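You operate a simulated robot arm through the tools that you are given. There is no shell and no other tool. Be economical: measure what you need, move in short steps, check, and stop when the job is done.

Carry out the task below with a simulated robot arm. There is one attempt and no reset: what you move stays moved.

TASK
Put one of the small stones from the bench top on the numbered blue shim. Then take the grey spare pulley from the top of the sample table and put it on top of the box there. Then stack the tall box labelled "57" from the top of the sample table on top of the tall box labelled "92". Then take the blue filter from the top of the sample table and put it on the lower middle bay of the screen rack. Then take the teal short can from the top of the jug table and leave it on the table under the drum chute. Do these in the order given. Set down upright: filter, short can.
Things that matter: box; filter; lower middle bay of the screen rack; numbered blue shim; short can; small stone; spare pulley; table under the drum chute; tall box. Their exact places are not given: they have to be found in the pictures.

The check looks at the end state, three seconds after you hand in, the way a careful person would. Anything else that was tipped, shoved, dropped, spilled or broken makes it a failure.

THE ROBOT
A 6-joint arm with a two-finger gripper on a trunk, on a base that drives. Base frame: it is fixed to the floor where the robot stands at the start and does not move with it; the origin is under the middle of the robot, x ahead of it, y to its left, z up; the surface under the hand at the start is at about z = 0.86. Readings come in m, degrees, newtons and seconds.
With the tool pointing down near the work surface it reaches from about 0.14 to 0.84 m from the robot's upright axis, wherever it stands. Its first joint turns from -166.0 to 166.0 degrees. Places, roughly: box [-2, -1.75, 0.75]; filter [-3.5, -1.75, 0.75]; lower middle bay of the screen rack [-4.3, -1.5, 0.7]; numbered blue shim [0.5, -0.25, 0.75]; short can [-1.75, 0, 0.75]; small stone (4x3x3 cm) [0.4, 0, 0.9]; spare pulley [-2.25, -1.75, 0.75]; table under the drum chute (15x26 cm) [-1.12, -1.4, 0.76]; tall box [-3, -1.75, 0.75]. Payload 1.66 kg.
The tool frame sits at the grasp point between the pads (the TCP): z along the fingers, y along the line on which they close. The tips reach 0.016 m beyond it. The gripper opens to 0.111 m. The gripper's body begins 0.104 m behind the TCP.
Orientation is told as [roll, pitch, yaw] about the base's x, y, z axes, in that order, counted from this pose: with the fingers straight down and closing along the base's y, the tool's x points along the base's -x, its y along +y and its z along -z.

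THE INTERFACE
- The arm moves only by the tool move_arm. Its argument "moves" is a list of rows, each a list of 7 numbers: the shift along the tool's x, y, z in mm, then the turn, a rotation vector about the tool's x, y, z in degrees, then the gripper command, from -1 (fully open) to 1 (shut), values between in proportion. In form: [[tx, ty, tz, wx, wy, wz, jaw], ...]. A call has 1 to 8 rows; each row is the pose to reach, as a shift and turn from the pose commanded when the call began, along the tool's axes at that moment. Rows are played at 5 a second. More than 0.05 m and 8.6 degrees between two rows, or a gripper value outside its range, and nothing of the call is played. A pose out of reach is approached as far as the arm can. The call stops where the force on the tool passes 40 N (or 10 N more than at its start, if that is more) or the arm is blocked; 0.2 s more then pass. Each finger halts on what it meets, pressing with about 32 N; the grip force reading is that of the motor and also rises with nothing between the fingers. The clock runs only during rows and for 0.2 s after the last one: add rows that repeat a pose to give the fingers time. It gives the time, the measured TCP pose, the force on the tool (base axes), the opening and the grip force at its end, in the units of the frame above (readings bear some noise), with the torque about the TCP (base axes, N m) and any sound that the robot's microphone picked up.
- Cameras (640 x 400 px; columns grow to the right, rows downward): "scene" is now at [0.0382, 0.1284, 1.5154]; the picture's right is [-0.74, -0.67, 0.00], its down [-0.42, 0.46, -0.79] and it looks along [0.53, -0.58, -0.62] (base axes); focal length 273 px, centre (320, 200). "wrist" rides on the gripper at [0.07, 0.014, -0.143] in the tool frame; the picture's right is [-0.19, 0.98, 0.00], its down [-0.87, -0.17, -0.47] and it looks along [-0.46, -0.09, 0.88] (tool axes); focal length 230 px, centre (320, 200).
- capture(camera): a new picture of that camera. No time passes.
- raise_lower(by): slides the trunk up (or, below 0, down) by that many m; the arm and the scene camera ride with it, the base frame stays. It gives what a move gives, with no picture.
- steer(legs): drives the robot by 1 to 6 legs, each [ahead, left, turn to the left] in m, m and degrees, along the robot's own axes; the way and the turn of a leg run together, so that a leg with both is an arc; at most 1.5 m and 180 degrees a leg. The arm and the cameras ride along, it lands a little off, and it stops where it bumps. It gives what a move gives.
- pan_tilt(pan, tilt): turns the head with the scene camera to pan (to the left, within 120 degrees either way) and tilt (down, from -29 to 69), counted from straight ahead of the robot. It gives what a move gives.
- measure_at(camera, pixels): for up to 12 pixels [column, row] of the newest picture of that camera ("zoom" is the newest enlarged one), the place [x, y, z] in the base frame of the surface seen there, good to about 0.003 m. No time passes.
- enlarge(camera, box): a new picture of the part [left, top, right, bottom] of that camera's present view, enlarged. No time passes.
- finish_job(): hands the job in; it is judged then, once.

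Work in short steps. Measure before you move; look again where a grasp or a placing could have gone wrong, and mend it. You have 110 turns and 82 pictures in all, those below and enlarged ones among them. Open the gripper and draw the arm clear of the work before you hand the job in, unless the task says otherwise; then end with one line.

The tools are called after "Emit:" as name(argument=value, ...) on one line, values as JSON. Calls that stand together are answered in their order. move_arm: Moves the arm, as the interface text tells. Its arguments: {"type":"object","properties":{"moves":{"type":"array","items":{"type":"array","items":{"type":"number"}}}},"required":["moves"]} The other tools are called the same way: raise_lower (by) slides the trunk up or down; steer (legs) drives the base; pan_tilt (pan, tilt) turns the head that bears the scene camera; capture (camera) takes a picture; measure_at (camera, pixels) gives the place of the surface under pixels of a picture; enlarge (camera, box) takes an enlarged picture of a part of a camera's view; finish_job () hands the job in.

At the start:

```text
t: 0.0
tool_pos: [0.4192, -0.1564, 1.1717]
tool_rot: [0.0, 0.0, -0.1]
contact_force: [-0.1, 0.2, -0.2]
moment: [0.0, 0.0, 0.02]
width: 0.1106
finger_force: 0.1
trunk travel left (down, up): [-0.1, 0.49]
robot x, y, heading: [0.0005, -0.001, 0.0]
head pan, tilt: [-47.6, 38.2]
```

scene: 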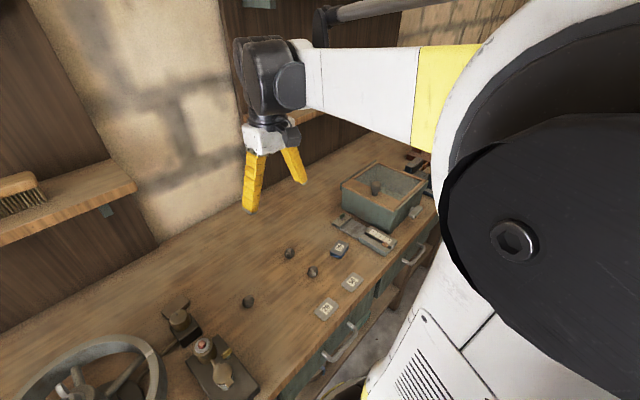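
wrist: 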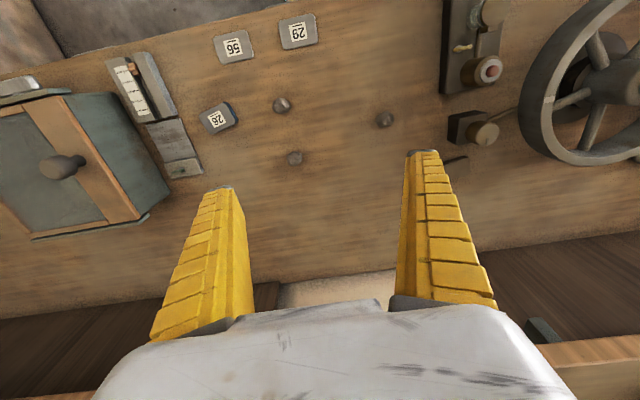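

The wrist view shows three numbered shims at about (233,47), (297,32), (217,118) and three stones at (281,106), (294,158), (385,120). I enlarge to see which shim is blue, and measure.

Emit:
enlarge(camera="wrist", box=[190, 0, 430, 180])

Emit:
measure_at(camera="wrist", pixels=[[233, 47], [297, 32], [217, 118], [281, 105], [294, 158], [385, 120], [250, 140], [340, 100], [210, 107], [222, 130], [203, 123], [232, 113]])

```text
2.22 times, centred on (310, 90) of wrist
```

zoom: 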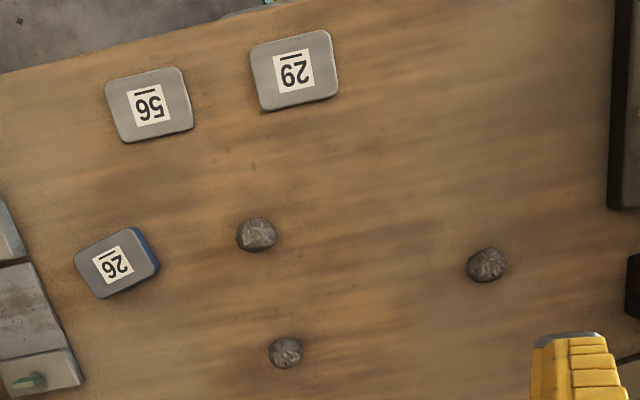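

```text
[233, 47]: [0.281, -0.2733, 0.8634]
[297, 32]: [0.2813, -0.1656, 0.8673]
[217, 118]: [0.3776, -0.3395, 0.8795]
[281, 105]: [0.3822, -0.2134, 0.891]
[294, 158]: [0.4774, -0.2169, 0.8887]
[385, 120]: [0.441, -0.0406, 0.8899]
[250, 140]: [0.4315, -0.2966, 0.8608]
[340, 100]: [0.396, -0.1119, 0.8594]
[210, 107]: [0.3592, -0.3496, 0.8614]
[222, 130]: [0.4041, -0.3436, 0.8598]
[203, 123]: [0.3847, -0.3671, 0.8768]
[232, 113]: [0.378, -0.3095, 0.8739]
```

The "26" shim has blue sides; the other two are pale grey. I measure its top and the nearest stone precisely in the zoom.

Emit:
measure_at(camera="zoom", pixels=[[114, 263], [82, 264], [128, 233], [150, 266], [105, 292], [257, 228], [240, 238], [273, 236], [257, 246], [257, 222], [286, 352], [487, 262]])

```text
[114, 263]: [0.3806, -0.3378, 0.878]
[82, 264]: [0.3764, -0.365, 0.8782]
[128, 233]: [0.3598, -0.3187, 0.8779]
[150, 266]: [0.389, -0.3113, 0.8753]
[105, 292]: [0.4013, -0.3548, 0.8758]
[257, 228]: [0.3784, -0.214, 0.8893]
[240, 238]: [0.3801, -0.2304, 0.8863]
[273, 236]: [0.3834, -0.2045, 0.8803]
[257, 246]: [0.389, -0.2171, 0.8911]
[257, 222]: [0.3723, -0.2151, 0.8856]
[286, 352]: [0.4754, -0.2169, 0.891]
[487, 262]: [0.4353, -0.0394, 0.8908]
```

Stone centre is about (0.381,-0.216), the shim top centre (0.380,-0.338,0.878). I go above the stone with the fingers partly open and look.

Emit:
move_arm(moves=[[10, -15, 40, 0, 0, 0, -0.3], [20, -30, 80, 0, 0, 0, -0.3], [30, -45, 120, 0, 0, 0, -0.3], [38, -60, 160, 0, 0, 0, -0.3], [38, -60, 200, 0, 0, 0, -0.3], [38, -60, 235, 0, 0, 0, -0.3], [38, -60, 235, 0, 0, 0, -0.3]])

Emit:
capture(camera="wrist")

```text
t: 1.6
tool_pos: [0.3812, -0.2162, 0.9383]
tool_rot: [0.0, 0.0, 0.0]
contact_force: [-0.2, -0.1, 0.9]
moment: [0.03, 0.0, 0.01]
width: 0.0736
finger_force: 0.8
trunk travel left (down, up): [-0.1, 0.49]
robot x, y, heading: [0.0019, -0.0017, 0.0]
head pan, tilt: [-47.6, 38.2]
```

```text
78 pictures are left
```

wrist: 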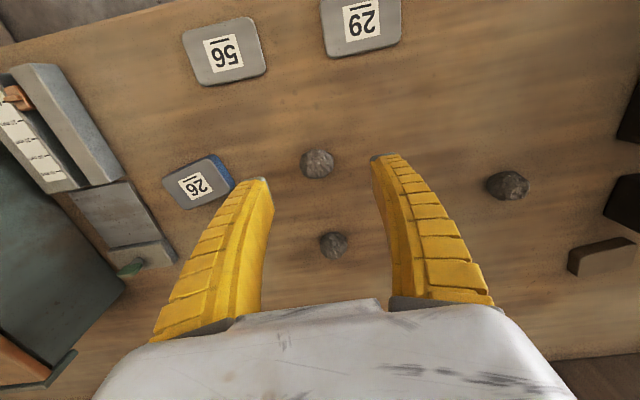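

The stone at (317,163) lies between the fingers' line. I go down to z 0.880 and close.

Emit:
move_arm(moves=[[0, 0, 30, 0, 0, 0, -0.3], [0, 0, 58, 0, 0, 0, -0.3], [0, 0, 58, 0, 0, 0, -0.3], [0, 0, 58, 0, 0, 0, 1], [0, 0, 58, 0, 0, 0, 1], [0, 0, 58, 0, 0, 0, 1], [0, 0, 58, 0, 0, 0, 1]])

```text
t: 3.2
tool_pos: [0.38, -0.2171, 0.8793]
tool_rot: [0.0, 0.0, 0.1]
contact_force: [1.2, 0.8, 9.2]
moment: [0.07, -0.1, 0.01]
width: 0.0241
finger_force: 32.0
trunk travel left (down, up): [-0.1, 0.49]
robot x, y, heading: [-0.0003, -0.0023, -0.0]
head pan, tilt: [-47.6, 38.2]
```

The stone is gripped (24 mm). I lift it and carry it over the shim.

Emit:
move_arm(moves=[[0, 0, -30, 0, 0, 0, 1], [0, 0, -60, 0, 0, 0, 1], [0, -40, -60, 0, 0, 0, 1], [0, -80, -60, 0, 0, 0, 1], [0, -120, -60, 0, 0, 0, 1], [0, -120, -60, 0, 0, 0, 1]])

Emit:
capture(camera="wrist")

```text
t: 4.6
tool_pos: [0.3819, -0.3383, 0.9371]
tool_rot: [0.0, -0.1, -0.1]
contact_force: [0.2, -0.3, -1.1]
moment: [0.04, -0.01, 0.0]
width: 0.0218
finger_force: 32.2
trunk travel left (down, up): [-0.1, 0.49]
robot x, y, heading: [-0.0031, 0.0002, 0.1]
head pan, tilt: [-47.6, 38.2]
```

```text
77 pictures are left
```

wrist: 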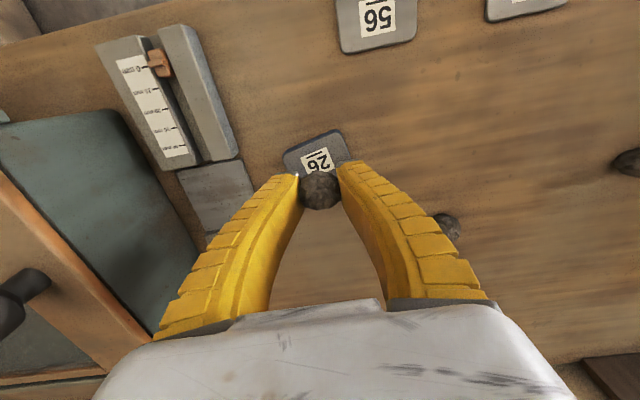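

Stone is held over the shim. I lower until the stone just bears on it.

Emit:
move_arm(moves=[[0, 0, 20, 0, 0, 0, 1], [0, 0, 33, 0, 0, 0, 1], [0, 0, 37, 0, 0, 0, 1], [0, 0, 37, 0, 0, 0, 1]])

Emit:
enlarge(camera="wrist", box=[220, 100, 420, 240])

```text
t: 5.6
tool_pos: [0.3814, -0.3359, 0.9004]
tool_rot: [0.0, 0.1, 0.0]
contact_force: [-0.4, -0.1, 0.0]
moment: [0.01, -0.02, 0.0]
width: 0.0214
finger_force: 32.1
trunk travel left (down, up): [-0.1, 0.49]
robot x, y, heading: [-0.0019, 0.0007, 0.1]
head pan, tilt: [-47.6, 38.2]
```

```text
2.86 times, centred on (320, 170) of wrist
```

zoom: 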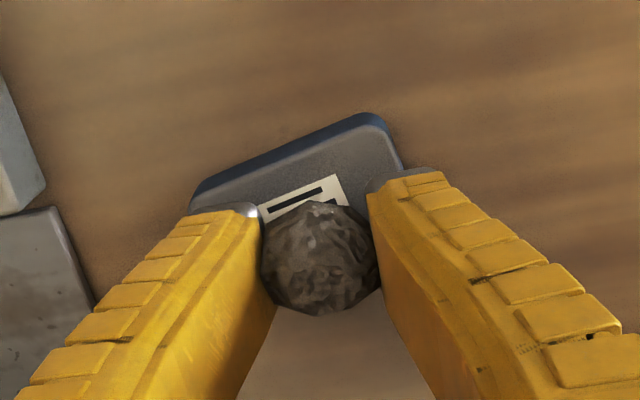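

No contact yet (0 N). I lower 1 mm at a time with force watch.

Emit:
move_arm(moves=[[0, 0, 2, 0, 0, 0, 1], [0, 0, 3, 0, 0, 0, 1], [0, 0, 3, 0, 0, 0, 1]])

```text
t: 6.4
tool_pos: [0.3811, -0.3364, 0.8988]
tool_rot: [0.0, 0.0, 0.1]
contact_force: [-0.3, -0.5, -1.7]
moment: [-0.03, -0.03, -0.06]
width: 0.0214
finger_force: 32.4
trunk travel left (down, up): [-0.1, 0.49]
robot x, y, heading: [0.0013, -0.0007, 0.2]
head pan, tilt: [-47.6, 38.2]
```

Emit:
move_arm(moves=[[0, 0, 1, 0, 0, 0, 1], [0, 0, 2, 0, 0, 0, 1], [0, 0, 2, 0, 0, 0, 1]])

```text
t: 7.2
tool_pos: [0.3824, -0.336, 0.8977]
tool_rot: [0.0, -0.1, 0.0]
contact_force: [-0.2, -1.2, 5.7]
moment: [0.01, -0.06, 0.0]
width: 0.0216
finger_force: 31.7
trunk travel left (down, up): [-0.1, 0.49]
robot x, y, heading: [-0.0002, 0.0005, -0.2]
head pan, tilt: [-47.6, 38.2]
```

Contact is felt (5.7 N). I open gently, rise and look.

Emit:
move_arm(moves=[[0, 0, 0, 0, 0, 0, 0.5], [0, 0, 0, 0, 0, 0, 0.2], [0, 0, 0, 0, 0, 0, 0], [0, 0, -30, 0, 0, 0, 0], [0, 0, -70, 0, 0, 0, 0], [0, 0, -110, 0, 0, 0, 0], [0, 0, -150, 0, 0, 0, 0]])

Emit:
capture(camera="wrist")

```text
t: 8.8
tool_pos: [0.3809, -0.3365, 1.0491]
tool_rot: [0.1, 0.0, 0.0]
contact_force: [0.4, 0.7, -0.7]
moment: [0.02, 0.0, 0.02]
width: 0.0577
finger_force: 1.6
trunk travel left (down, up): [-0.1, 0.49]
robot x, y, heading: [0.0029, 0.0026, 0.2]
head pan, tilt: [-47.6, 38.2]
```

```text
75 pictures are left
```

wrist: 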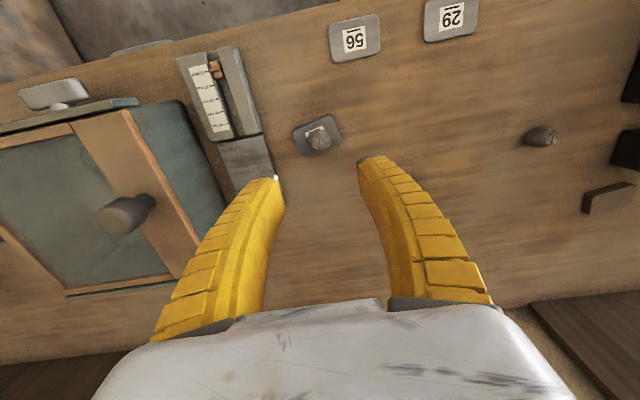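

The stone sits on the "26" shim. I raise the arm, bring it in, and turn the head to look toward the sample table (behind right).

Emit:
move_arm(moves=[[0, 40, -40, 0, 0, 0, 0], [0, 80, -80, 0, 0, 0, 0], [0, 120, -120, 0, 0, 0, 0], [0, 160, -160, 0, 0, 0, 0], [20, 200, -200, 0, 0, 0, 0], [40, 240, -220, 0, 0, 0, 0], [60, 280, -220, 0, 0, 0, 0], [80, 320, -220, 0, 0, 0, 0]])

Emit:
pan_tilt(pan=-120, tilt=25)

Emit:
capture(camera="scene")

Emit:
pan_tilt(pan=120, tilt=25)

Emit:
capture(camera="scene")

```text
refused: row 1 steps farther than a row can; nothing moved
```

```text
t: 10.2
tool_pos: [0.3804, -0.3356, 1.0477]
tool_rot: [0.0, 0.0, 0.0]
contact_force: [0.5, -0.1, 0.0]
moment: [-0.02, 0.01, -0.03]
width: 0.0579
finger_force: 1.1
trunk travel left (down, up): [-0.1, 0.49]
robot x, y, heading: [-0.0008, 0.0051, -0.1]
head pan, tilt: [-120.0, 25.0]
```

```text
74 pictures are left
```

scene: 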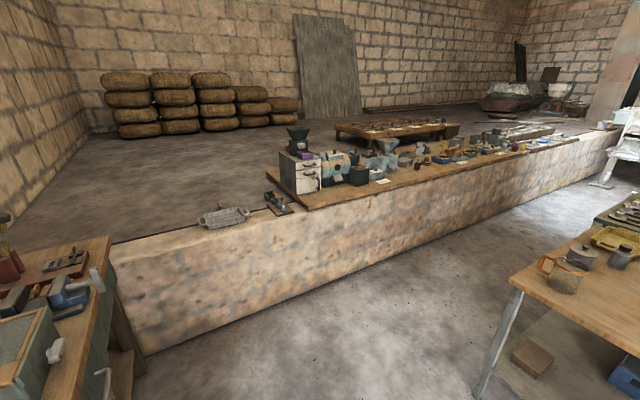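

```text
t: 13.6
tool_pos: [0.3804, -0.3359, 1.0486]
tool_rot: [0.0, 0.0, 0.0]
contact_force: [0.8, 0.6, 0.3]
moment: [-0.02, 0.01, -0.01]
width: 0.0575
finger_force: 1.4
trunk travel left (down, up): [-0.1, 0.49]
robot x, y, heading: [0.0, -0.0021, 0.0]
head pan, tilt: [120.0, 25.0]
```

```text
73 pictures are left
```

scene: 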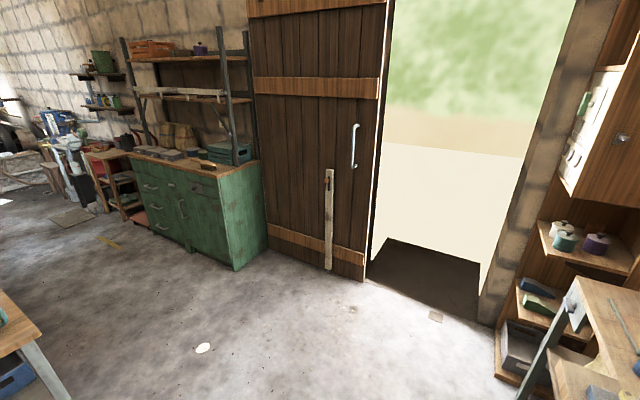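

The sample table is along the low wall at right-rear; the jug table is directly behind. I raise and pull in the arm in smaller steps, then re-look right.

Emit:
move_arm(moves=[[0, 0, -45, 0, 0, 0, 0], [0, 0, -90, 0, 0, 0, 0], [0, 0, -135, 0, 0, 0, 0], [0, 0, -180, 0, 0, 0, 0], [0, 45, -190, 0, 0, 0, 0], [20, 85, -190, 0, 0, 0, 0], [40, 125, -190, 0, 0, 0, 0], [50, 170, -190, 0, 0, 0, 0]])

Emit:
pan_tilt(pan=-120, tilt=25)

Emit:
enlarge(camera="scene", box=[260, 100, 640, 338])

Emit:
measure_at(camera="scene", pixels=[[511, 284], [480, 395], [310, 208], [560, 145], [110, 262], [95, 250], [610, 170], [640, 320], [140, 350], [360, 285], [520, 200], [630, 180]])

```text
t: 15.4
tool_pos: [0.3297, -0.165, 1.2402]
tool_rot: [0.1, 0.0, 0.0]
contact_force: [0.0, 0.7, 1.2]
moment: [0.0, -0.01, 0.0]
width: 0.0578
finger_force: 1.2
trunk travel left (down, up): [-0.1, 0.49]
robot x, y, heading: [0.0006, -0.0011, 0.2]
head pan, tilt: [120.0, 25.0]
```

```text
t: 18.8
tool_pos: [0.3293, -0.1654, 1.239]
tool_rot: [0.0, -0.1, -0.1]
contact_force: [-0.6, -0.4, 0.4]
moment: [-0.02, -0.02, 0.0]
width: 0.0576
finger_force: 1.7
trunk travel left (down, up): [-0.1, 0.49]
robot x, y, heading: [-0.003, -0.0006, -0.1]
head pan, tilt: [-120.0, 25.0]
```

```text
1.68 times, centred on (450, 219) of scene
```

zoom: 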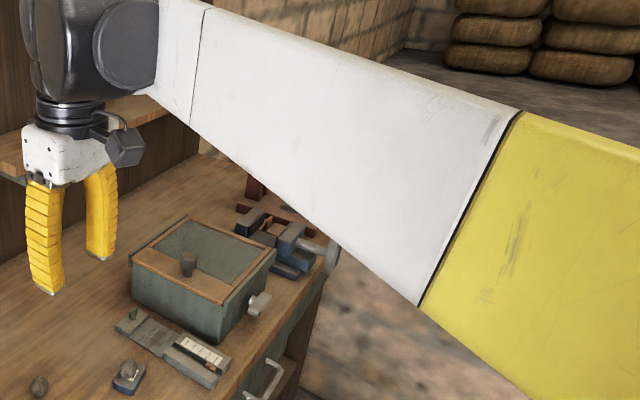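

```text
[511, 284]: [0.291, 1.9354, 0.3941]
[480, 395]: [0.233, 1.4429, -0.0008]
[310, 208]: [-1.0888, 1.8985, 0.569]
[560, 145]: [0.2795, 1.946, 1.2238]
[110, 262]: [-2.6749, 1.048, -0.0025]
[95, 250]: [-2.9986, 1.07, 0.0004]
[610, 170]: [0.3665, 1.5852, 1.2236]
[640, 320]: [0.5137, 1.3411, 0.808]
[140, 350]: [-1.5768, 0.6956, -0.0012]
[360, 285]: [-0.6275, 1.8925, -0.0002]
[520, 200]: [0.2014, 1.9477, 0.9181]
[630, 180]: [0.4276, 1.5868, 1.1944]
```

The zoom looked different from expected; I take a fresh scene picture.

Emit:
capture(camera="scene")

```text
71 pictures are left
```

scene: 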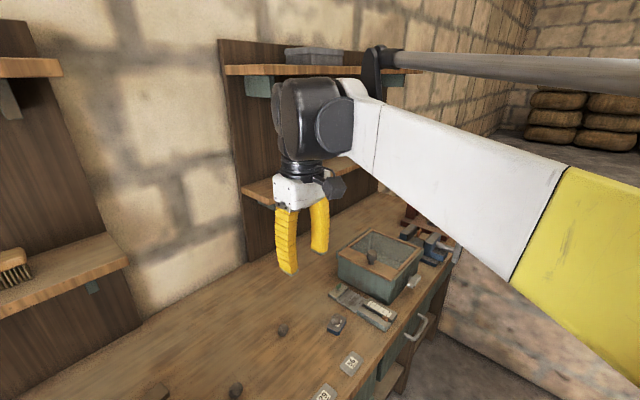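

Emit:
pan_tilt(pan=-110, tilt=25)

Emit:
capture(camera="scene")

```text
t: 19.5
tool_pos: [0.3297, -0.1659, 1.2399]
tool_rot: [0.0, -0.1, 0.0]
contact_force: [-0.4, 0.2, 0.4]
moment: [0.0, 0.01, -0.01]
width: 0.0576
finger_force: 1.2
trunk travel left (down, up): [-0.1, 0.49]
robot x, y, heading: [0.0002, -0.0003, 0.3]
head pan, tilt: [-110.0, 25.0]
```

```text
70 pictures are left
```

scene: 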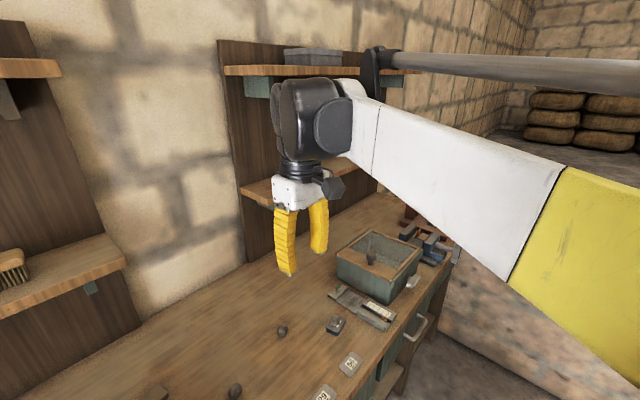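

The head seems blocked at about -50° by the raised arm. I move the arm back out and lower a bit, then try again.

Emit:
move_arm(moves=[[-20, -40, 20, 0, 0, 0, 0], [-40, -80, 40, 0, 0, 0, 0], [-50, -120, 60, 0, 0, 0, 0], [-50, -150, 90, 0, 0, 0, 0], [-50, -170, 130, 0, 0, 0, 0]])

Emit:
pan_tilt(pan=-120, tilt=25)

Emit:
capture(camera="scene")

```text
t: 20.7
tool_pos: [0.3825, -0.3352, 1.1065]
tool_rot: [0.0, 0.0, 0.0]
contact_force: [0.7, -0.7, -0.8]
moment: [0.01, 0.01, 0.0]
width: 0.0575
finger_force: 1.6
trunk travel left (down, up): [-0.1, 0.49]
robot x, y, heading: [0.0006, -0.0019, 0.1]
head pan, tilt: [-110.0, 25.0]
```

```text
t: 21.5
tool_pos: [0.3822, -0.3337, 1.1069]
tool_rot: [-0.1, 0.0, 0.0]
contact_force: [0.3, 0.1, -0.3]
moment: [-0.01, -0.01, -0.02]
width: 0.0574
finger_force: 1.5
trunk travel left (down, up): [-0.1, 0.49]
robot x, y, heading: [-0.0034, -0.0, 0.3]
head pan, tilt: [-120.0, 25.0]
```

```text
69 pictures are left
```

scene: 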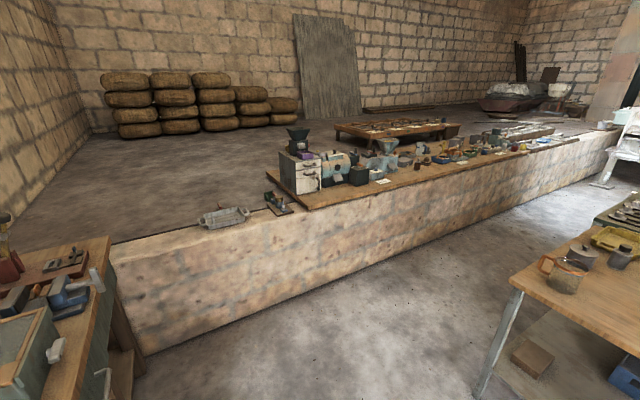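

Now the rear-right view is free. I measure the corridor: table edges, wall face, jug table corner, and zoom on the sample table.

Emit:
measure_at(camera="scene", pixels=[[511, 284], [480, 395], [310, 208], [555, 145], [110, 262], [140, 350], [370, 285], [610, 170], [600, 235], [630, 215], [600, 185], [380, 175]])

Emit:
enlarge(camera="scene", box=[260, 80, 640, 318])

```text
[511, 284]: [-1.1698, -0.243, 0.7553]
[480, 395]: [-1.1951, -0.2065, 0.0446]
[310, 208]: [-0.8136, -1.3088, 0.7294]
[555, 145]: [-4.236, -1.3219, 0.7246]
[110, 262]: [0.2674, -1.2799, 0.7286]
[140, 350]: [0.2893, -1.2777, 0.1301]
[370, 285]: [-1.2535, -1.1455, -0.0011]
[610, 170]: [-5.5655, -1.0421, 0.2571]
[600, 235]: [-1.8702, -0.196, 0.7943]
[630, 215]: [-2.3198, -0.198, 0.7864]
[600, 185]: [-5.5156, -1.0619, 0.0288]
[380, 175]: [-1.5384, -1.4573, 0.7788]
```

```text
1.68 times, centred on (450, 199) of scene
```

zoom: 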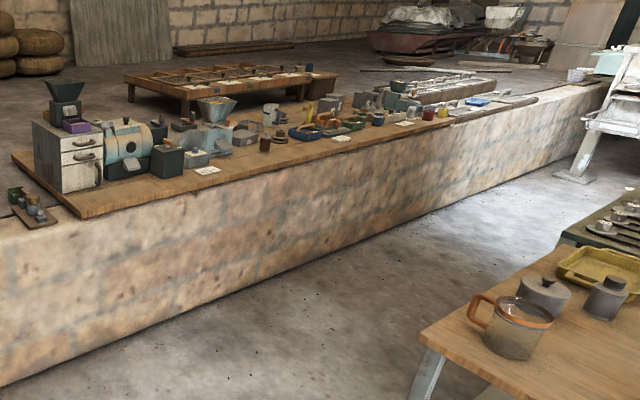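

The corridor between wall face (y≈-1.3) and jug table edge (y≈-0.24) is free. I raise the trunk for clearance, back off, turn right 90° and look.

Emit:
raise_lower(by=0.2)

Emit:
steer(legs=[[-0.45, 0, 0], [0, 0, -90], [0.7, 0, 0]])

Emit:
pan_tilt(pan=-30, tilt=35)

Emit:
capture(camera="scene")

```text
t: 23.6
tool_pos: [0.381, -0.3342, 1.3068]
tool_rot: [-0.1, 0.0, -0.1]
contact_force: [-0.2, 0.3, -0.8]
moment: [0.02, -0.01, 0.01]
width: 0.0574
finger_force: 1.5
trunk travel left (down, up): [-0.3, 0.29]
robot x, y, heading: [0.0028, 0.0008, 0.3]
head pan, tilt: [-120.0, 25.0]
```

```text
t: 33.6
tool_pos: [-0.799, -1.0682, 1.3072]
tool_rot: [0.0, 0.0, -91.1]
contact_force: [0.6, -0.5, 0.8]
moment: [0.02, -0.01, -0.03]
width: 0.0576
finger_force: 1.2
trunk travel left (down, up): [-0.3, 0.29]
robot x, y, heading: [-0.4623, -0.693, -91.0]
head pan, tilt: [-120.0, 25.0]
```

```text
t: 35.2
tool_pos: [-0.7987, -1.0682, 1.3076]
tool_rot: [0.0, 0.0, -91.0]
contact_force: [0.2, 0.1, 0.6]
moment: [-0.03, 0.0, 0.0]
width: 0.0579
finger_force: 1.5
trunk travel left (down, up): [-0.3, 0.29]
robot x, y, heading: [-0.4582, -0.6929, -91.0]
head pan, tilt: [-30.0, 35.0]
```

```text
67 pictures are left
```

scene: 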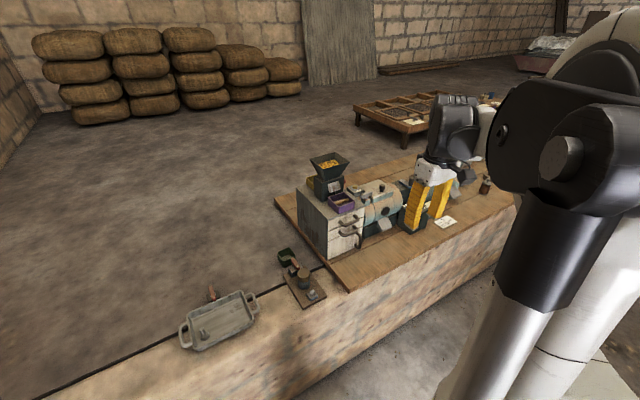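

The spare pulley region is farther right. I strafe right along the corridor at y≈-0.85 to about x=-1.9 and look.

Emit:
steer(legs=[[0.13, 0, 1], [0, -1.45, 0]])

Emit:
pan_tilt(pan=0, tilt=45)

Emit:
capture(camera="scene")

Emit:
capture(camera="wrist")

```text
t: 43.5
tool_pos: [-2.2765, -1.192, 1.3064]
tool_rot: [0.0, 0.0, -90.6]
contact_force: [-1.1, 0.1, 0.0]
moment: [-0.01, -0.02, 0.0]
width: 0.0574
finger_force: 1.6
trunk travel left (down, up): [-0.3, 0.29]
robot x, y, heading: [-1.9391, -0.8165, -90.7]
head pan, tilt: [-30.0, 35.0]
```

```text
t: 44.4
tool_pos: [-2.2759, -1.1903, 1.3056]
tool_rot: [0.1, 0.0, -90.7]
contact_force: [0.2, 0.6, 0.0]
moment: [-0.02, -0.01, -0.01]
width: 0.0573
finger_force: 1.5
trunk travel left (down, up): [-0.3, 0.29]
robot x, y, heading: [-1.9377, -0.8102, -90.4]
head pan, tilt: [0.0, 45.0]
```

```text
66 pictures are left
```

scene: 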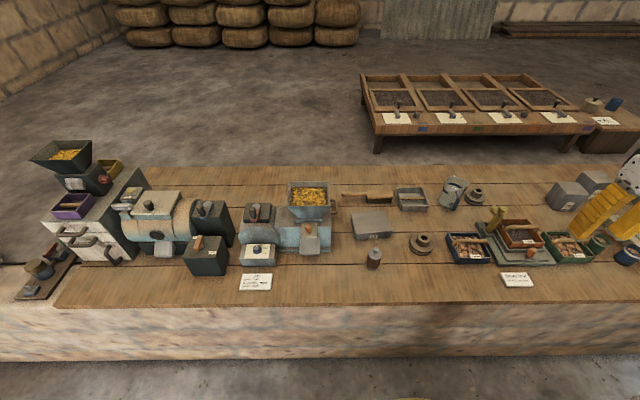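

```text
65 pictures are left
```

wrist: 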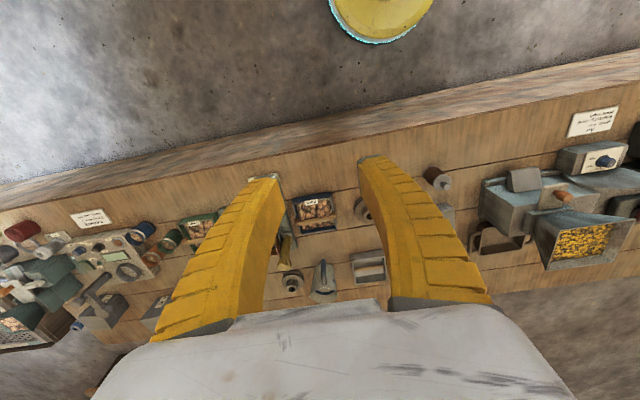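

I enlarge the region with box and pulleys, and the drum area.

Emit:
enlarge(camera="scene", box=[330, 160, 570, 310])

Emit:
enlarge(camera="scene", box=[90, 160, 350, 322])

Emit:
measure_at(camera="scene", pixels=[[372, 218], [354, 214], [386, 214], [390, 233], [356, 236], [421, 240], [421, 252], [476, 196], [421, 265], [205, 262], [255, 283], [372, 290]])

```text
2.67 times, centred on (450, 235) of scene
```

zoom: 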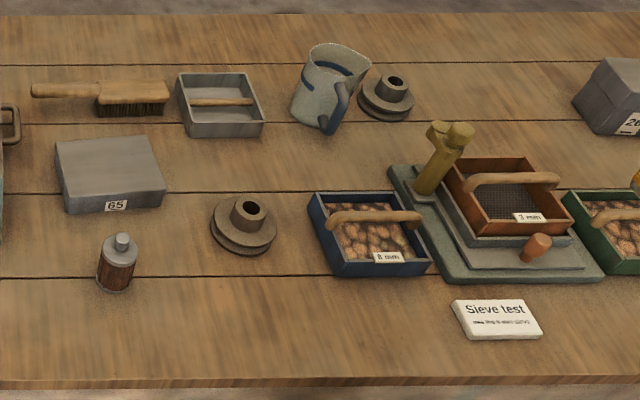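

```text
2.46 times, centred on (220, 241) of scene
```

zoom: 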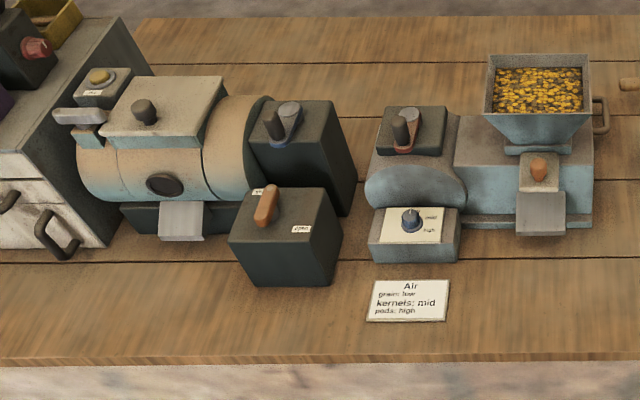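

```text
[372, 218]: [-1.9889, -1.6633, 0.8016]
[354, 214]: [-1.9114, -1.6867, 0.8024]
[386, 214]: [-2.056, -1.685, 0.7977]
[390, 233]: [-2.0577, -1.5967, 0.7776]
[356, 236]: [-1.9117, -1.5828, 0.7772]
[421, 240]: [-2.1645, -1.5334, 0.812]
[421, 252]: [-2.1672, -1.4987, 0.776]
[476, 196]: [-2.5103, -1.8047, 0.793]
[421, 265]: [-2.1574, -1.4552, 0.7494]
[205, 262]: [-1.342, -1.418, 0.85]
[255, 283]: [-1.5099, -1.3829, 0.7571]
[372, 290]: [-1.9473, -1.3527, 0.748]
```

Two pulleys are seen: (421,244) and (476,196). I enlarge both to compare their colours.

Emit:
enlarge(camera="scene", box=[396, 172, 496, 262])

```text
4.44 times, centred on (446, 217) of scene
```

zoom: 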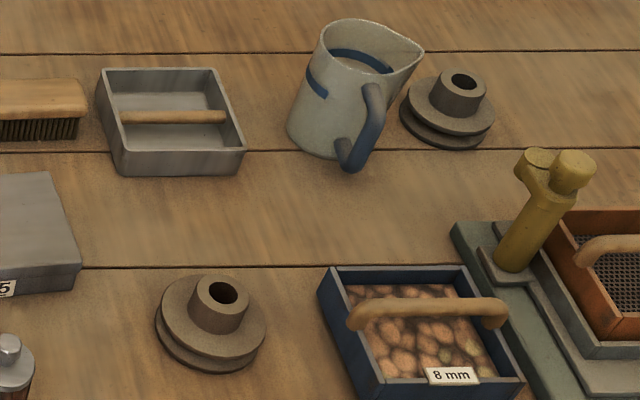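

The pulleys look alike; I need a closer look. I drive 0.17 m nearer to the table, lower the trunk, and take a wrist view.

Emit:
steer(legs=[[0.17, 0, 0]])

Emit:
raise_lower(by=-0.2)

Emit:
capture(camera="wrist")

Emit:
capture(camera="scene")

```text
t: 45.9
tool_pos: [-2.2789, -1.3587, 1.3062]
tool_rot: [-0.1, 0.1, -90.7]
contact_force: [-0.2, 0.0, 0.3]
moment: [0.08, 0.01, 0.01]
width: 0.0575
finger_force: 1.4
trunk travel left (down, up): [-0.3, 0.29]
robot x, y, heading: [-1.9408, -0.9785, -90.8]
head pan, tilt: [0.0, 45.0]
```

```text
t: 48.0
tool_pos: [-2.278, -1.356, 1.107]
tool_rot: [0.0, 0.0, -90.7]
contact_force: [0.9, -0.2, -0.6]
moment: [-0.05, -0.02, 0.03]
width: 0.0575
finger_force: 2.2
trunk travel left (down, up): [-0.1, 0.49]
robot x, y, heading: [-1.9399, -0.9797, -90.8]
head pan, tilt: [0.0, 45.0]
```

```text
61 pictures are left
```

wrist: 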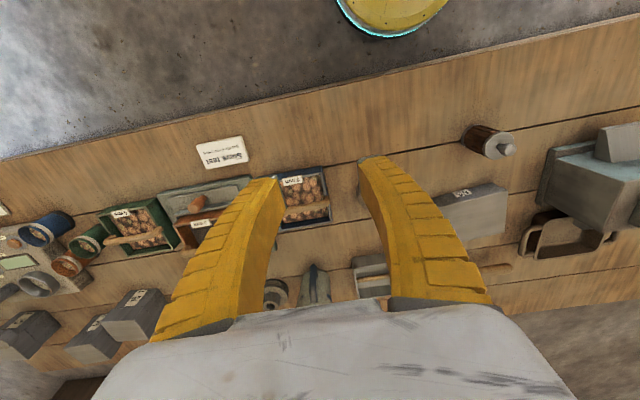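

```text
60 pictures are left
```

scene: 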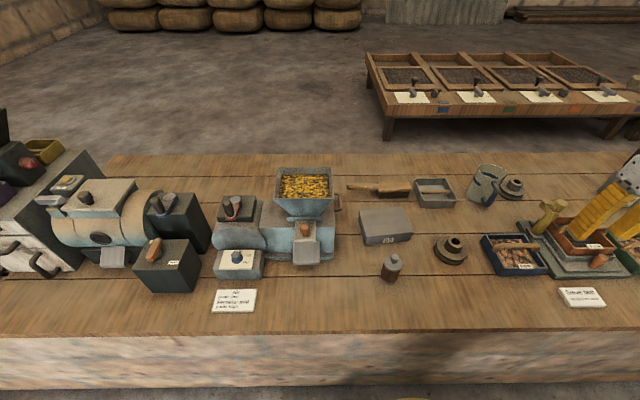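

Emit:
enlarge(camera="scene", box=[430, 160, 530, 270])

Emit:
measure_at(camera="zoom", pixels=[[140, 300], [330, 100], [100, 340], [160, 305], [60, 300]])

```text
3.64 times, centred on (480, 215) of scene
```

zoom: 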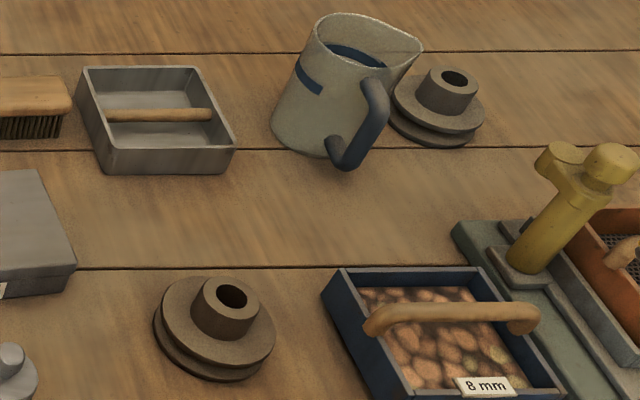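

```text
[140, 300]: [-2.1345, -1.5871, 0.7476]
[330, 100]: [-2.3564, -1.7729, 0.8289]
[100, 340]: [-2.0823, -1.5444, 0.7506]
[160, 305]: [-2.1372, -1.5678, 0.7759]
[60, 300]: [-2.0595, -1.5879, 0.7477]
```

Emit:
measure_at(camera="zoom", pixels=[[440, 100], [453, 78], [400, 105], [475, 120], [430, 128], [213, 325], [215, 310], [165, 320], [270, 330], [215, 360], [230, 297], [445, 70]])

Emit:
enlarge(camera="scene", box=[492, 170, 532, 208])

Emit:
enlarge(camera="scene", box=[430, 229, 470, 267])

```text
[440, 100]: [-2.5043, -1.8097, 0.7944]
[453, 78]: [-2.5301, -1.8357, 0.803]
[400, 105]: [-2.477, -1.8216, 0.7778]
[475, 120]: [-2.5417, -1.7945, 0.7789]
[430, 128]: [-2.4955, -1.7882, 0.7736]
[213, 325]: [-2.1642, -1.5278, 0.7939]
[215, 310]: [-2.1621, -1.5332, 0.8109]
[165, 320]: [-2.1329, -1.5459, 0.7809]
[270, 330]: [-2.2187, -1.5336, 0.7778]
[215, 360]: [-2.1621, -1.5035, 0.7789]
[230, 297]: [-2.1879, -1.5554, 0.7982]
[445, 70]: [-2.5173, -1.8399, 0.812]
```

```text
10.53 times, centred on (512, 189) of scene
```

zoom: 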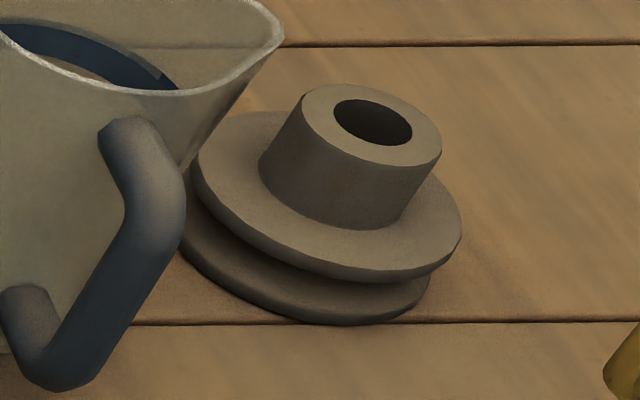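

```text
10.53 times, centred on (450, 248) of scene
```

zoom: 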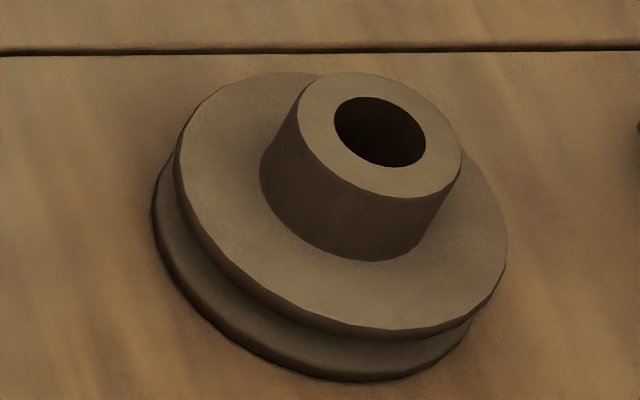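

The two pulleys differ little in tone. Before choosing I check the rest of the table for any other pulley by panning right.

Emit:
pan_tilt(pan=-55, tilt=30)

Emit:
capture(camera="scene")

```text
t: 49.3
tool_pos: [-2.2783, -1.3559, 1.1077]
tool_rot: [-0.1, 0.0, -90.7]
contact_force: [0.2, -0.4, -0.2]
moment: [0.01, 0.01, 0.0]
width: 0.0575
finger_force: 1.5
trunk travel left (down, up): [-0.1, 0.49]
robot x, y, heading: [-1.9406, -0.9746, -90.7]
head pan, tilt: [-55.0, 30.0]
```

```text
56 pictures are left
```

scene: 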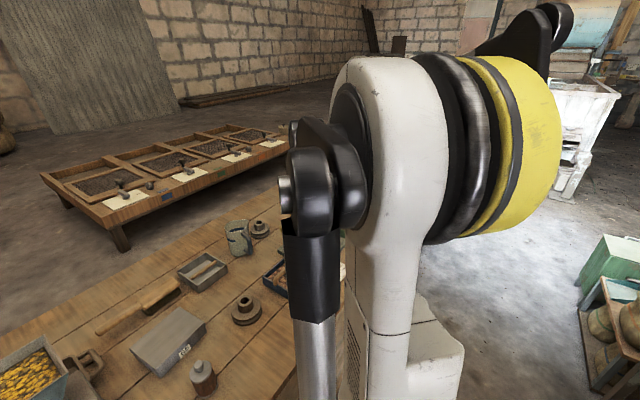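

The arm blocks that view. I strafe 1.1 m right to view the west part of the table (also needed later).

Emit:
steer(legs=[[0, -1.1, 0]])

Emit:
pan_tilt(pan=0, tilt=40)

Emit:
capture(camera="scene")

```text
t: 54.9
tool_pos: [-3.3746, -1.3507, 1.1075]
tool_rot: [0.0, 0.0, -90.3]
contact_force: [0.7, 0.6, 0.8]
moment: [0.03, -0.05, -0.03]
width: 0.0578
finger_force: 1.7
trunk travel left (down, up): [-0.1, 0.49]
robot x, y, heading: [-3.0387, -0.9684, -90.1]
head pan, tilt: [-55.0, 30.0]
```

```text
t: 56.1
tool_pos: [-3.3745, -1.3508, 1.1073]
tool_rot: [0.0, 0.0, -90.3]
contact_force: [-0.1, -0.1, 0.9]
moment: [0.02, -0.01, -0.04]
width: 0.0574
finger_force: 1.5
trunk travel left (down, up): [-0.1, 0.49]
robot x, y, heading: [-3.04, -0.9691, -89.9]
head pan, tilt: [0.0, 40.0]
```

```text
55 pictures are left
```

scene: 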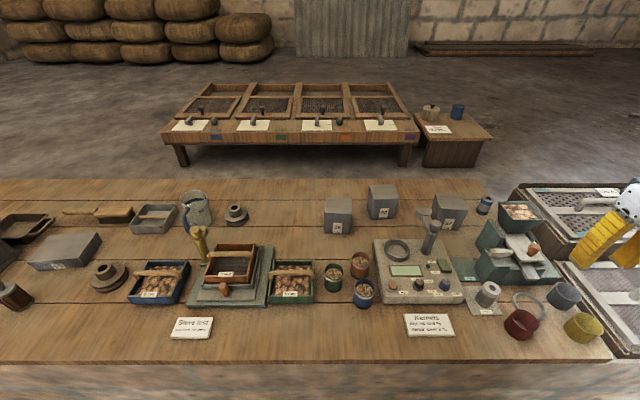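

Emit:
enlarge(camera="scene", box=[310, 175, 640, 370])

Emit:
enlarge(camera="scene", box=[70, 180, 270, 310])

```text
1.94 times, centred on (475, 272) of scene
```

zoom: 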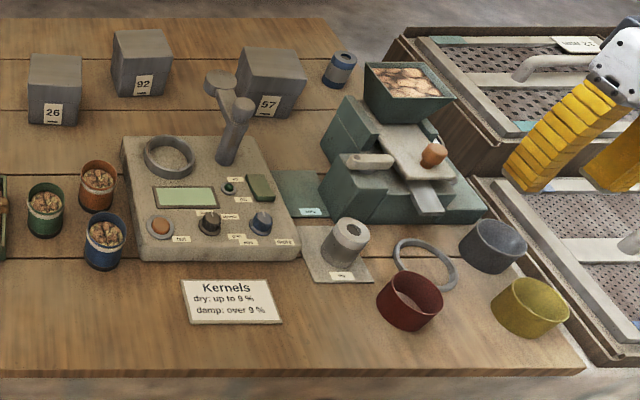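

```text
3.08 times, centred on (170, 245) of scene
```

zoom: 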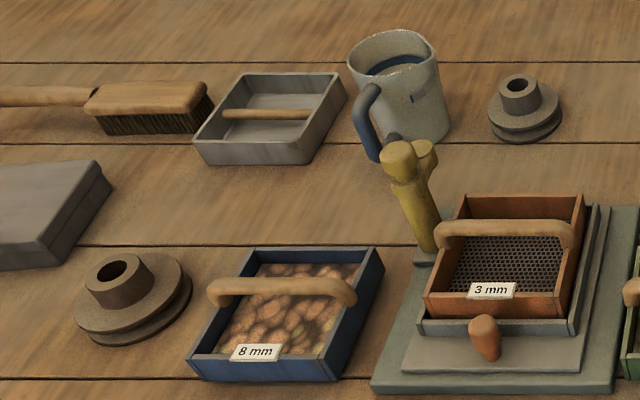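

The back pulley (zoom 525,105) is neutral grey, the front one brownish; so the grey one is the back one. Tall boxes 92 and 57 and the blue filter (zoom 337,70 candidate, others) are also seen. I measure the jug's rim and the back pulley.

Emit:
measure_at(camera="zoom", pixels=[[436, 58], [350, 68], [392, 92], [392, 40], [430, 100], [448, 130], [519, 100], [519, 115], [495, 115], [555, 110], [519, 130], [505, 82]])

```text
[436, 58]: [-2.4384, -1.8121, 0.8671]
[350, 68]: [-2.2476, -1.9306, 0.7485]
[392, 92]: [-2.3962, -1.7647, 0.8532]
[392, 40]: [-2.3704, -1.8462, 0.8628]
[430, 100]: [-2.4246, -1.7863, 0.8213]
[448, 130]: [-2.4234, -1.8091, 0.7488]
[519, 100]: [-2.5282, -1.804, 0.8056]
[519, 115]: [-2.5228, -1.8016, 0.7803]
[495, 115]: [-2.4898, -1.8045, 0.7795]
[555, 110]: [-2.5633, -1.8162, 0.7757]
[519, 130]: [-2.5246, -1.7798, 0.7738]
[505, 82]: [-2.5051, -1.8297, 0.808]
```

Pulley hub centre ≈(-2.523,-1.825), hub top 0.81; jug reaches x=-2.44, z=0.867. I strafe back to x≈-2.38 and go slightly nearer.

Emit:
steer(legs=[[0, 0.66, 0], [0.07, 0, 0]])

Emit:
raise_lower(by=-0.05)

Emit:
pan_tilt(pan=0, tilt=45)

```text
t: 60.4
tool_pos: [-2.7059, -1.4228, 1.1052]
tool_rot: [0.0, 0.0, -89.7]
contact_force: [0.1, 0.9, 0.7]
moment: [0.07, 0.04, 0.0]
width: 0.0576
finger_force: 1.0
trunk travel left (down, up): [-0.1, 0.49]
robot x, y, heading: [-2.3741, -1.0364, -89.9]
head pan, tilt: [0.0, 40.0]
```

```text
t: 61.4
tool_pos: [-2.7042, -1.4222, 1.0563]
tool_rot: [0.0, 0.0, -89.7]
contact_force: [-0.7, 0.3, -0.6]
moment: [0.0, 0.01, 0.02]
width: 0.0573
finger_force: 1.5
trunk travel left (down, up): [-0.05, 0.54]
robot x, y, heading: [-2.3747, -1.0377, -89.8]
head pan, tilt: [0.0, 40.0]
```

```text
t: 62.0
tool_pos: [-2.7031, -1.423, 1.0567]
tool_rot: [0.0, 0.0, -89.7]
contact_force: [0.2, 0.0, -0.2]
moment: [-0.02, -0.03, 0.0]
width: 0.0579
finger_force: 1.5
trunk travel left (down, up): [-0.05, 0.54]
robot x, y, heading: [-2.3744, -1.0379, -90.0]
head pan, tilt: [0.0, 45.0]
```

I move the arm over the pulley in two stages, gripper set to about 75 mm.

Emit:
move_arm(moves=[[-45, 20, 0, 0, 0, 0, -0.35], [-90, 40, 0, 0, 0, 0, -0.35], [-135, 60, 0, 0, 0, 0, -0.35], [-180, 80, 0, 0, 0, 0, -0.35], [-225, 100, 0, 0, 0, 0, -0.35], [-270, 120, 0, 0, 0, 0, -0.35], [-315, 140, 0, 0, 0, 0, -0.35], [-360, 160, 0, 0, 0, 0, -0.35]])

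Emit:
move_arm(moves=[[-21, 10, 30, 0, 0, 0, -0.35], [-41, 20, 60, 0, 0, 0, -0.35], [-41, 20, 95, 0, 0, 0, -0.35], [-41, 20, 130, 0, 0, 0, -0.35], [-41, 20, 130, 0, 0, 0, -0.35]])

Emit:
capture(camera="wrist")

Emit:
capture(camera="scene")

```text
t: 63.8
tool_pos: [-2.5426, -1.7824, 1.0571]
tool_rot: [0.0, -0.1, -89.7]
contact_force: [0.1, 0.3, 0.8]
moment: [-0.04, 0.01, -0.02]
width: 0.0764
finger_force: 1.0
trunk travel left (down, up): [-0.05, 0.54]
robot x, y, heading: [-2.3707, -1.0409, -89.8]
head pan, tilt: [0.0, 45.0]
```

```text
t: 65.0
tool_pos: [-2.5217, -1.8235, 0.9254]
tool_rot: [0.0, 0.0, -89.8]
contact_force: [0.1, 1.0, -0.5]
moment: [0.01, -0.02, 0.0]
width: 0.0768
finger_force: 0.8
trunk travel left (down, up): [-0.05, 0.54]
robot x, y, heading: [-2.3708, -1.0424, -89.4]
head pan, tilt: [0.0, 45.0]
```

```text
52 pictures are left
```

wrist: 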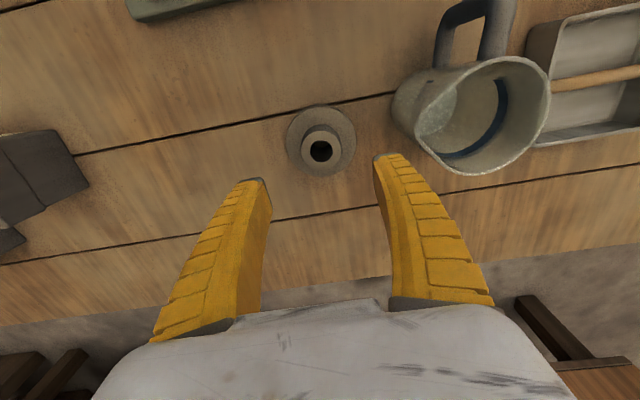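

```text
51 pictures are left
```

scene: 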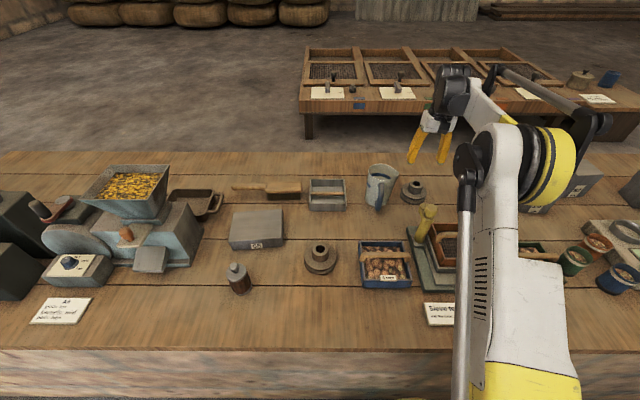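

Reach is fine. I measure the hub and flange in the wrist picture (hub around (321,148)).

Emit:
measure_at(camera="wrist", pixels=[[321, 134], [305, 150], [337, 150], [321, 164], [308, 138], [334, 162], [290, 135], [353, 140], [322, 110], [470, 160], [420, 110]])

```text
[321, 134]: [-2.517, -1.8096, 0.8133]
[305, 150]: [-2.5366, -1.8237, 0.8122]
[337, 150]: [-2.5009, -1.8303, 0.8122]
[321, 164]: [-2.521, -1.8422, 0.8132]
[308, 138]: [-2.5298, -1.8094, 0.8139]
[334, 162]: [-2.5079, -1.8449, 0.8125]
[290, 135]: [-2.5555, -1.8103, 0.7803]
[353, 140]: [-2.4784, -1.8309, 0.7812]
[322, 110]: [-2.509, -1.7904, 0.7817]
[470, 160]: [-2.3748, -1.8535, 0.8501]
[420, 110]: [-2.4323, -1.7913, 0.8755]
```

Hub top centre (-2.5185,-1.826,0.813), flange top 0.781. I descend to z=0.801 and close on the hub.

Emit:
move_arm(moves=[[-2, 3, 40, 0, 0, 0, -0.35], [-2, 3, 80, 0, 0, 0, -0.35], [-2, 3, 110, 0, 0, 0, -0.35], [-2, 3, 124, 0, 0, 0, -0.35], [-2, 3, 124, 0, 0, 0, 1], [-2, 3, 124, 0, 0, 0, 1], [-2, 3, 124, 0, 0, 0, 1], [-2, 3, 124, 0, 0, 0, 1]])

```text
t: 66.8
tool_pos: [-2.5198, -1.825, 0.8016]
tool_rot: [0.0, 0.0, -89.7]
contact_force: [-0.6, -5.7, 3.0]
moment: [-0.58, 0.05, -0.07]
width: 0.0432
finger_force: 31.9
trunk travel left (down, up): [-0.05, 0.54]
robot x, y, heading: [-2.3696, -1.0404, -89.6]
head pan, tilt: [0.0, 45.0]
```

Gripped at 43 mm. I lift 180 mm.

Emit:
move_arm(moves=[[0, 0, -40, 0, 0, 0, 1], [0, 0, -80, 0, 0, 0, 1], [0, 0, -120, 0, 0, 0, 1], [0, 0, -160, 0, 0, 0, 1], [0, 0, -180, 0, 0, 0, 1], [0, 45, -180, 0, 0, 0, 1], [15, 90, -180, 0, 0, 0, 1], [30, 135, -180, 0, 0, 0, 1]])

Emit:
move_arm(moves=[[15, 45, 0, 0, 0, 0, 1], [30, 90, 0, 0, 0, 0, 1], [45, 135, 0, 0, 0, 0, 1], [60, 180, 0, 0, 0, 0, 1], [75, 220, 0, 0, 0, 0, 1], [85, 255, 0, 0, 0, 0, 1], [90, 290, 0, 0, 0, 0, 1], [90, 290, 0, 0, 0, 0, 1]])

Emit:
capture(camera="wrist")

Emit:
capture(camera="scene")

```text
t: 68.6
tool_pos: [-2.3845, -1.7928, 0.9839]
tool_rot: [-0.1, 0.0, -89.7]
contact_force: [0.1, -0.3, -11.3]
moment: [-0.02, -0.03, 0.01]
width: 0.0392
finger_force: 31.9
trunk travel left (down, up): [-0.05, 0.54]
robot x, y, heading: [-2.3751, -1.0364, -89.6]
head pan, tilt: [0.0, 45.0]
```

```text
t: 70.4
tool_pos: [-2.0952, -1.7032, 0.9811]
tool_rot: [-0.2, 0.0, -89.7]
contact_force: [0.8, 0.2, -11.9]
moment: [0.0, -0.01, 0.01]
width: 0.0392
finger_force: 32.3
trunk travel left (down, up): [-0.05, 0.54]
robot x, y, heading: [-2.3736, -1.0379, -89.7]
head pan, tilt: [0.0, 45.0]
```

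```text
50 pictures are left
```

wrist: 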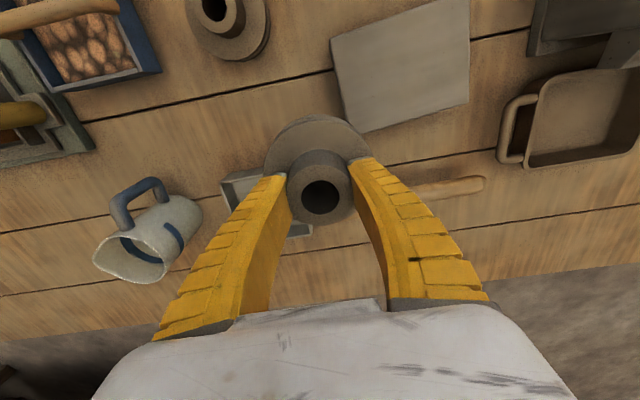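

```text
49 pictures are left
```

scene: 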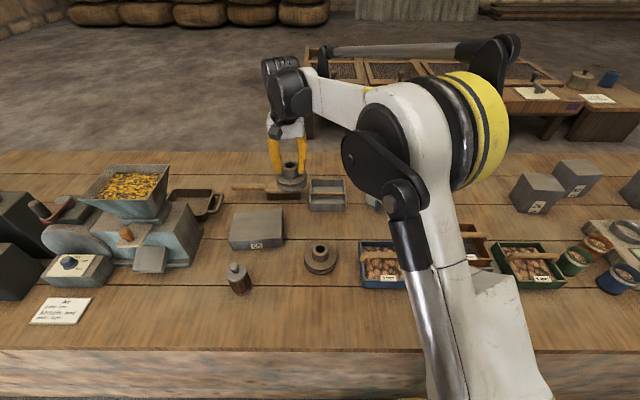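

The pulley is held well. I measure the box top corners in the wrist view (332,42)…(466,100).

Emit:
measure_at(camera="wrist", pixels=[[335, 44], [466, 4], [464, 96], [352, 124], [400, 70]])

Emit:
measure_at(camera="scene", pixels=[[236, 214], [281, 211], [282, 236], [232, 238]])

```text
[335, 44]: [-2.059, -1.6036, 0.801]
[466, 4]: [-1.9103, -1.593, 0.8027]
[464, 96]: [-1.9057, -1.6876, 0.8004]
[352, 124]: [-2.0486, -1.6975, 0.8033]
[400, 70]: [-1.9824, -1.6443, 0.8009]
```

```text
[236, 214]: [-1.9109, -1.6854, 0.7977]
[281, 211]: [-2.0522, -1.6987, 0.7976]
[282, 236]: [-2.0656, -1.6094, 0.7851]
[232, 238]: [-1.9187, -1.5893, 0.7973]
```

Box top centre (-1.982,-1.644,0.801). I bring the pulley above it and lower to just above contact.

Emit:
move_arm(moves=[[20, 38, 0, 0, 0, 0, 1], [40, 76, 0, 0, 0, 0, 1], [59, 113, 0, 0, 0, 0, 1], [59, 113, 40, 0, 0, 0, 1], [59, 113, 80, 0, 0, 0, 1], [59, 113, 110, 0, 0, 0, 1], [59, 113, 118, 0, 0, 0, 1], [59, 113, 118, 0, 0, 0, 1]])

```text
t: 72.2
tool_pos: [-1.9813, -1.6427, 0.8643]
tool_rot: [0.0, 0.0, -89.8]
contact_force: [0.7, -0.2, -12.9]
moment: [-0.01, -0.03, 0.01]
width: 0.0395
finger_force: 32.4
trunk travel left (down, up): [-0.05, 0.54]
robot x, y, heading: [-2.3702, -1.0347, -89.6]
head pan, tilt: [0.0, 45.0]
```

Emit:
move_arm(moves=[[0, 0, 4, 0, 0, 0, 1], [0, 0, 7, 0, 0, 0, 1], [0, 0, 9, 0, 0, 0, 1], [0, 0, 9, 0, 0, 0, 1]])

Emit:
enlarge(camera="scene", box=[190, 180, 330, 280])

```text
t: 73.2
tool_pos: [-1.9821, -1.6425, 0.8555]
tool_rot: [0.0, 0.0, -89.7]
contact_force: [-0.2, -1.1, -0.2]
moment: [-0.33, -0.36, -0.07]
width: 0.039
finger_force: 32.0
trunk travel left (down, up): [-0.05, 0.54]
robot x, y, heading: [-2.3733, -1.0373, -89.7]
head pan, tilt: [0.0, 45.0]
```

```text
4.00 times, centred on (260, 230) of scene
```

zoom: 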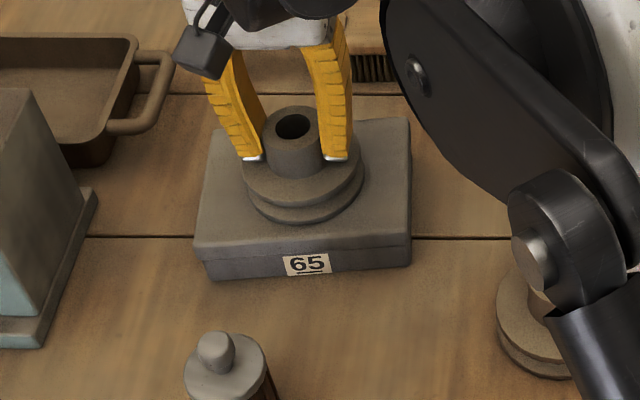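

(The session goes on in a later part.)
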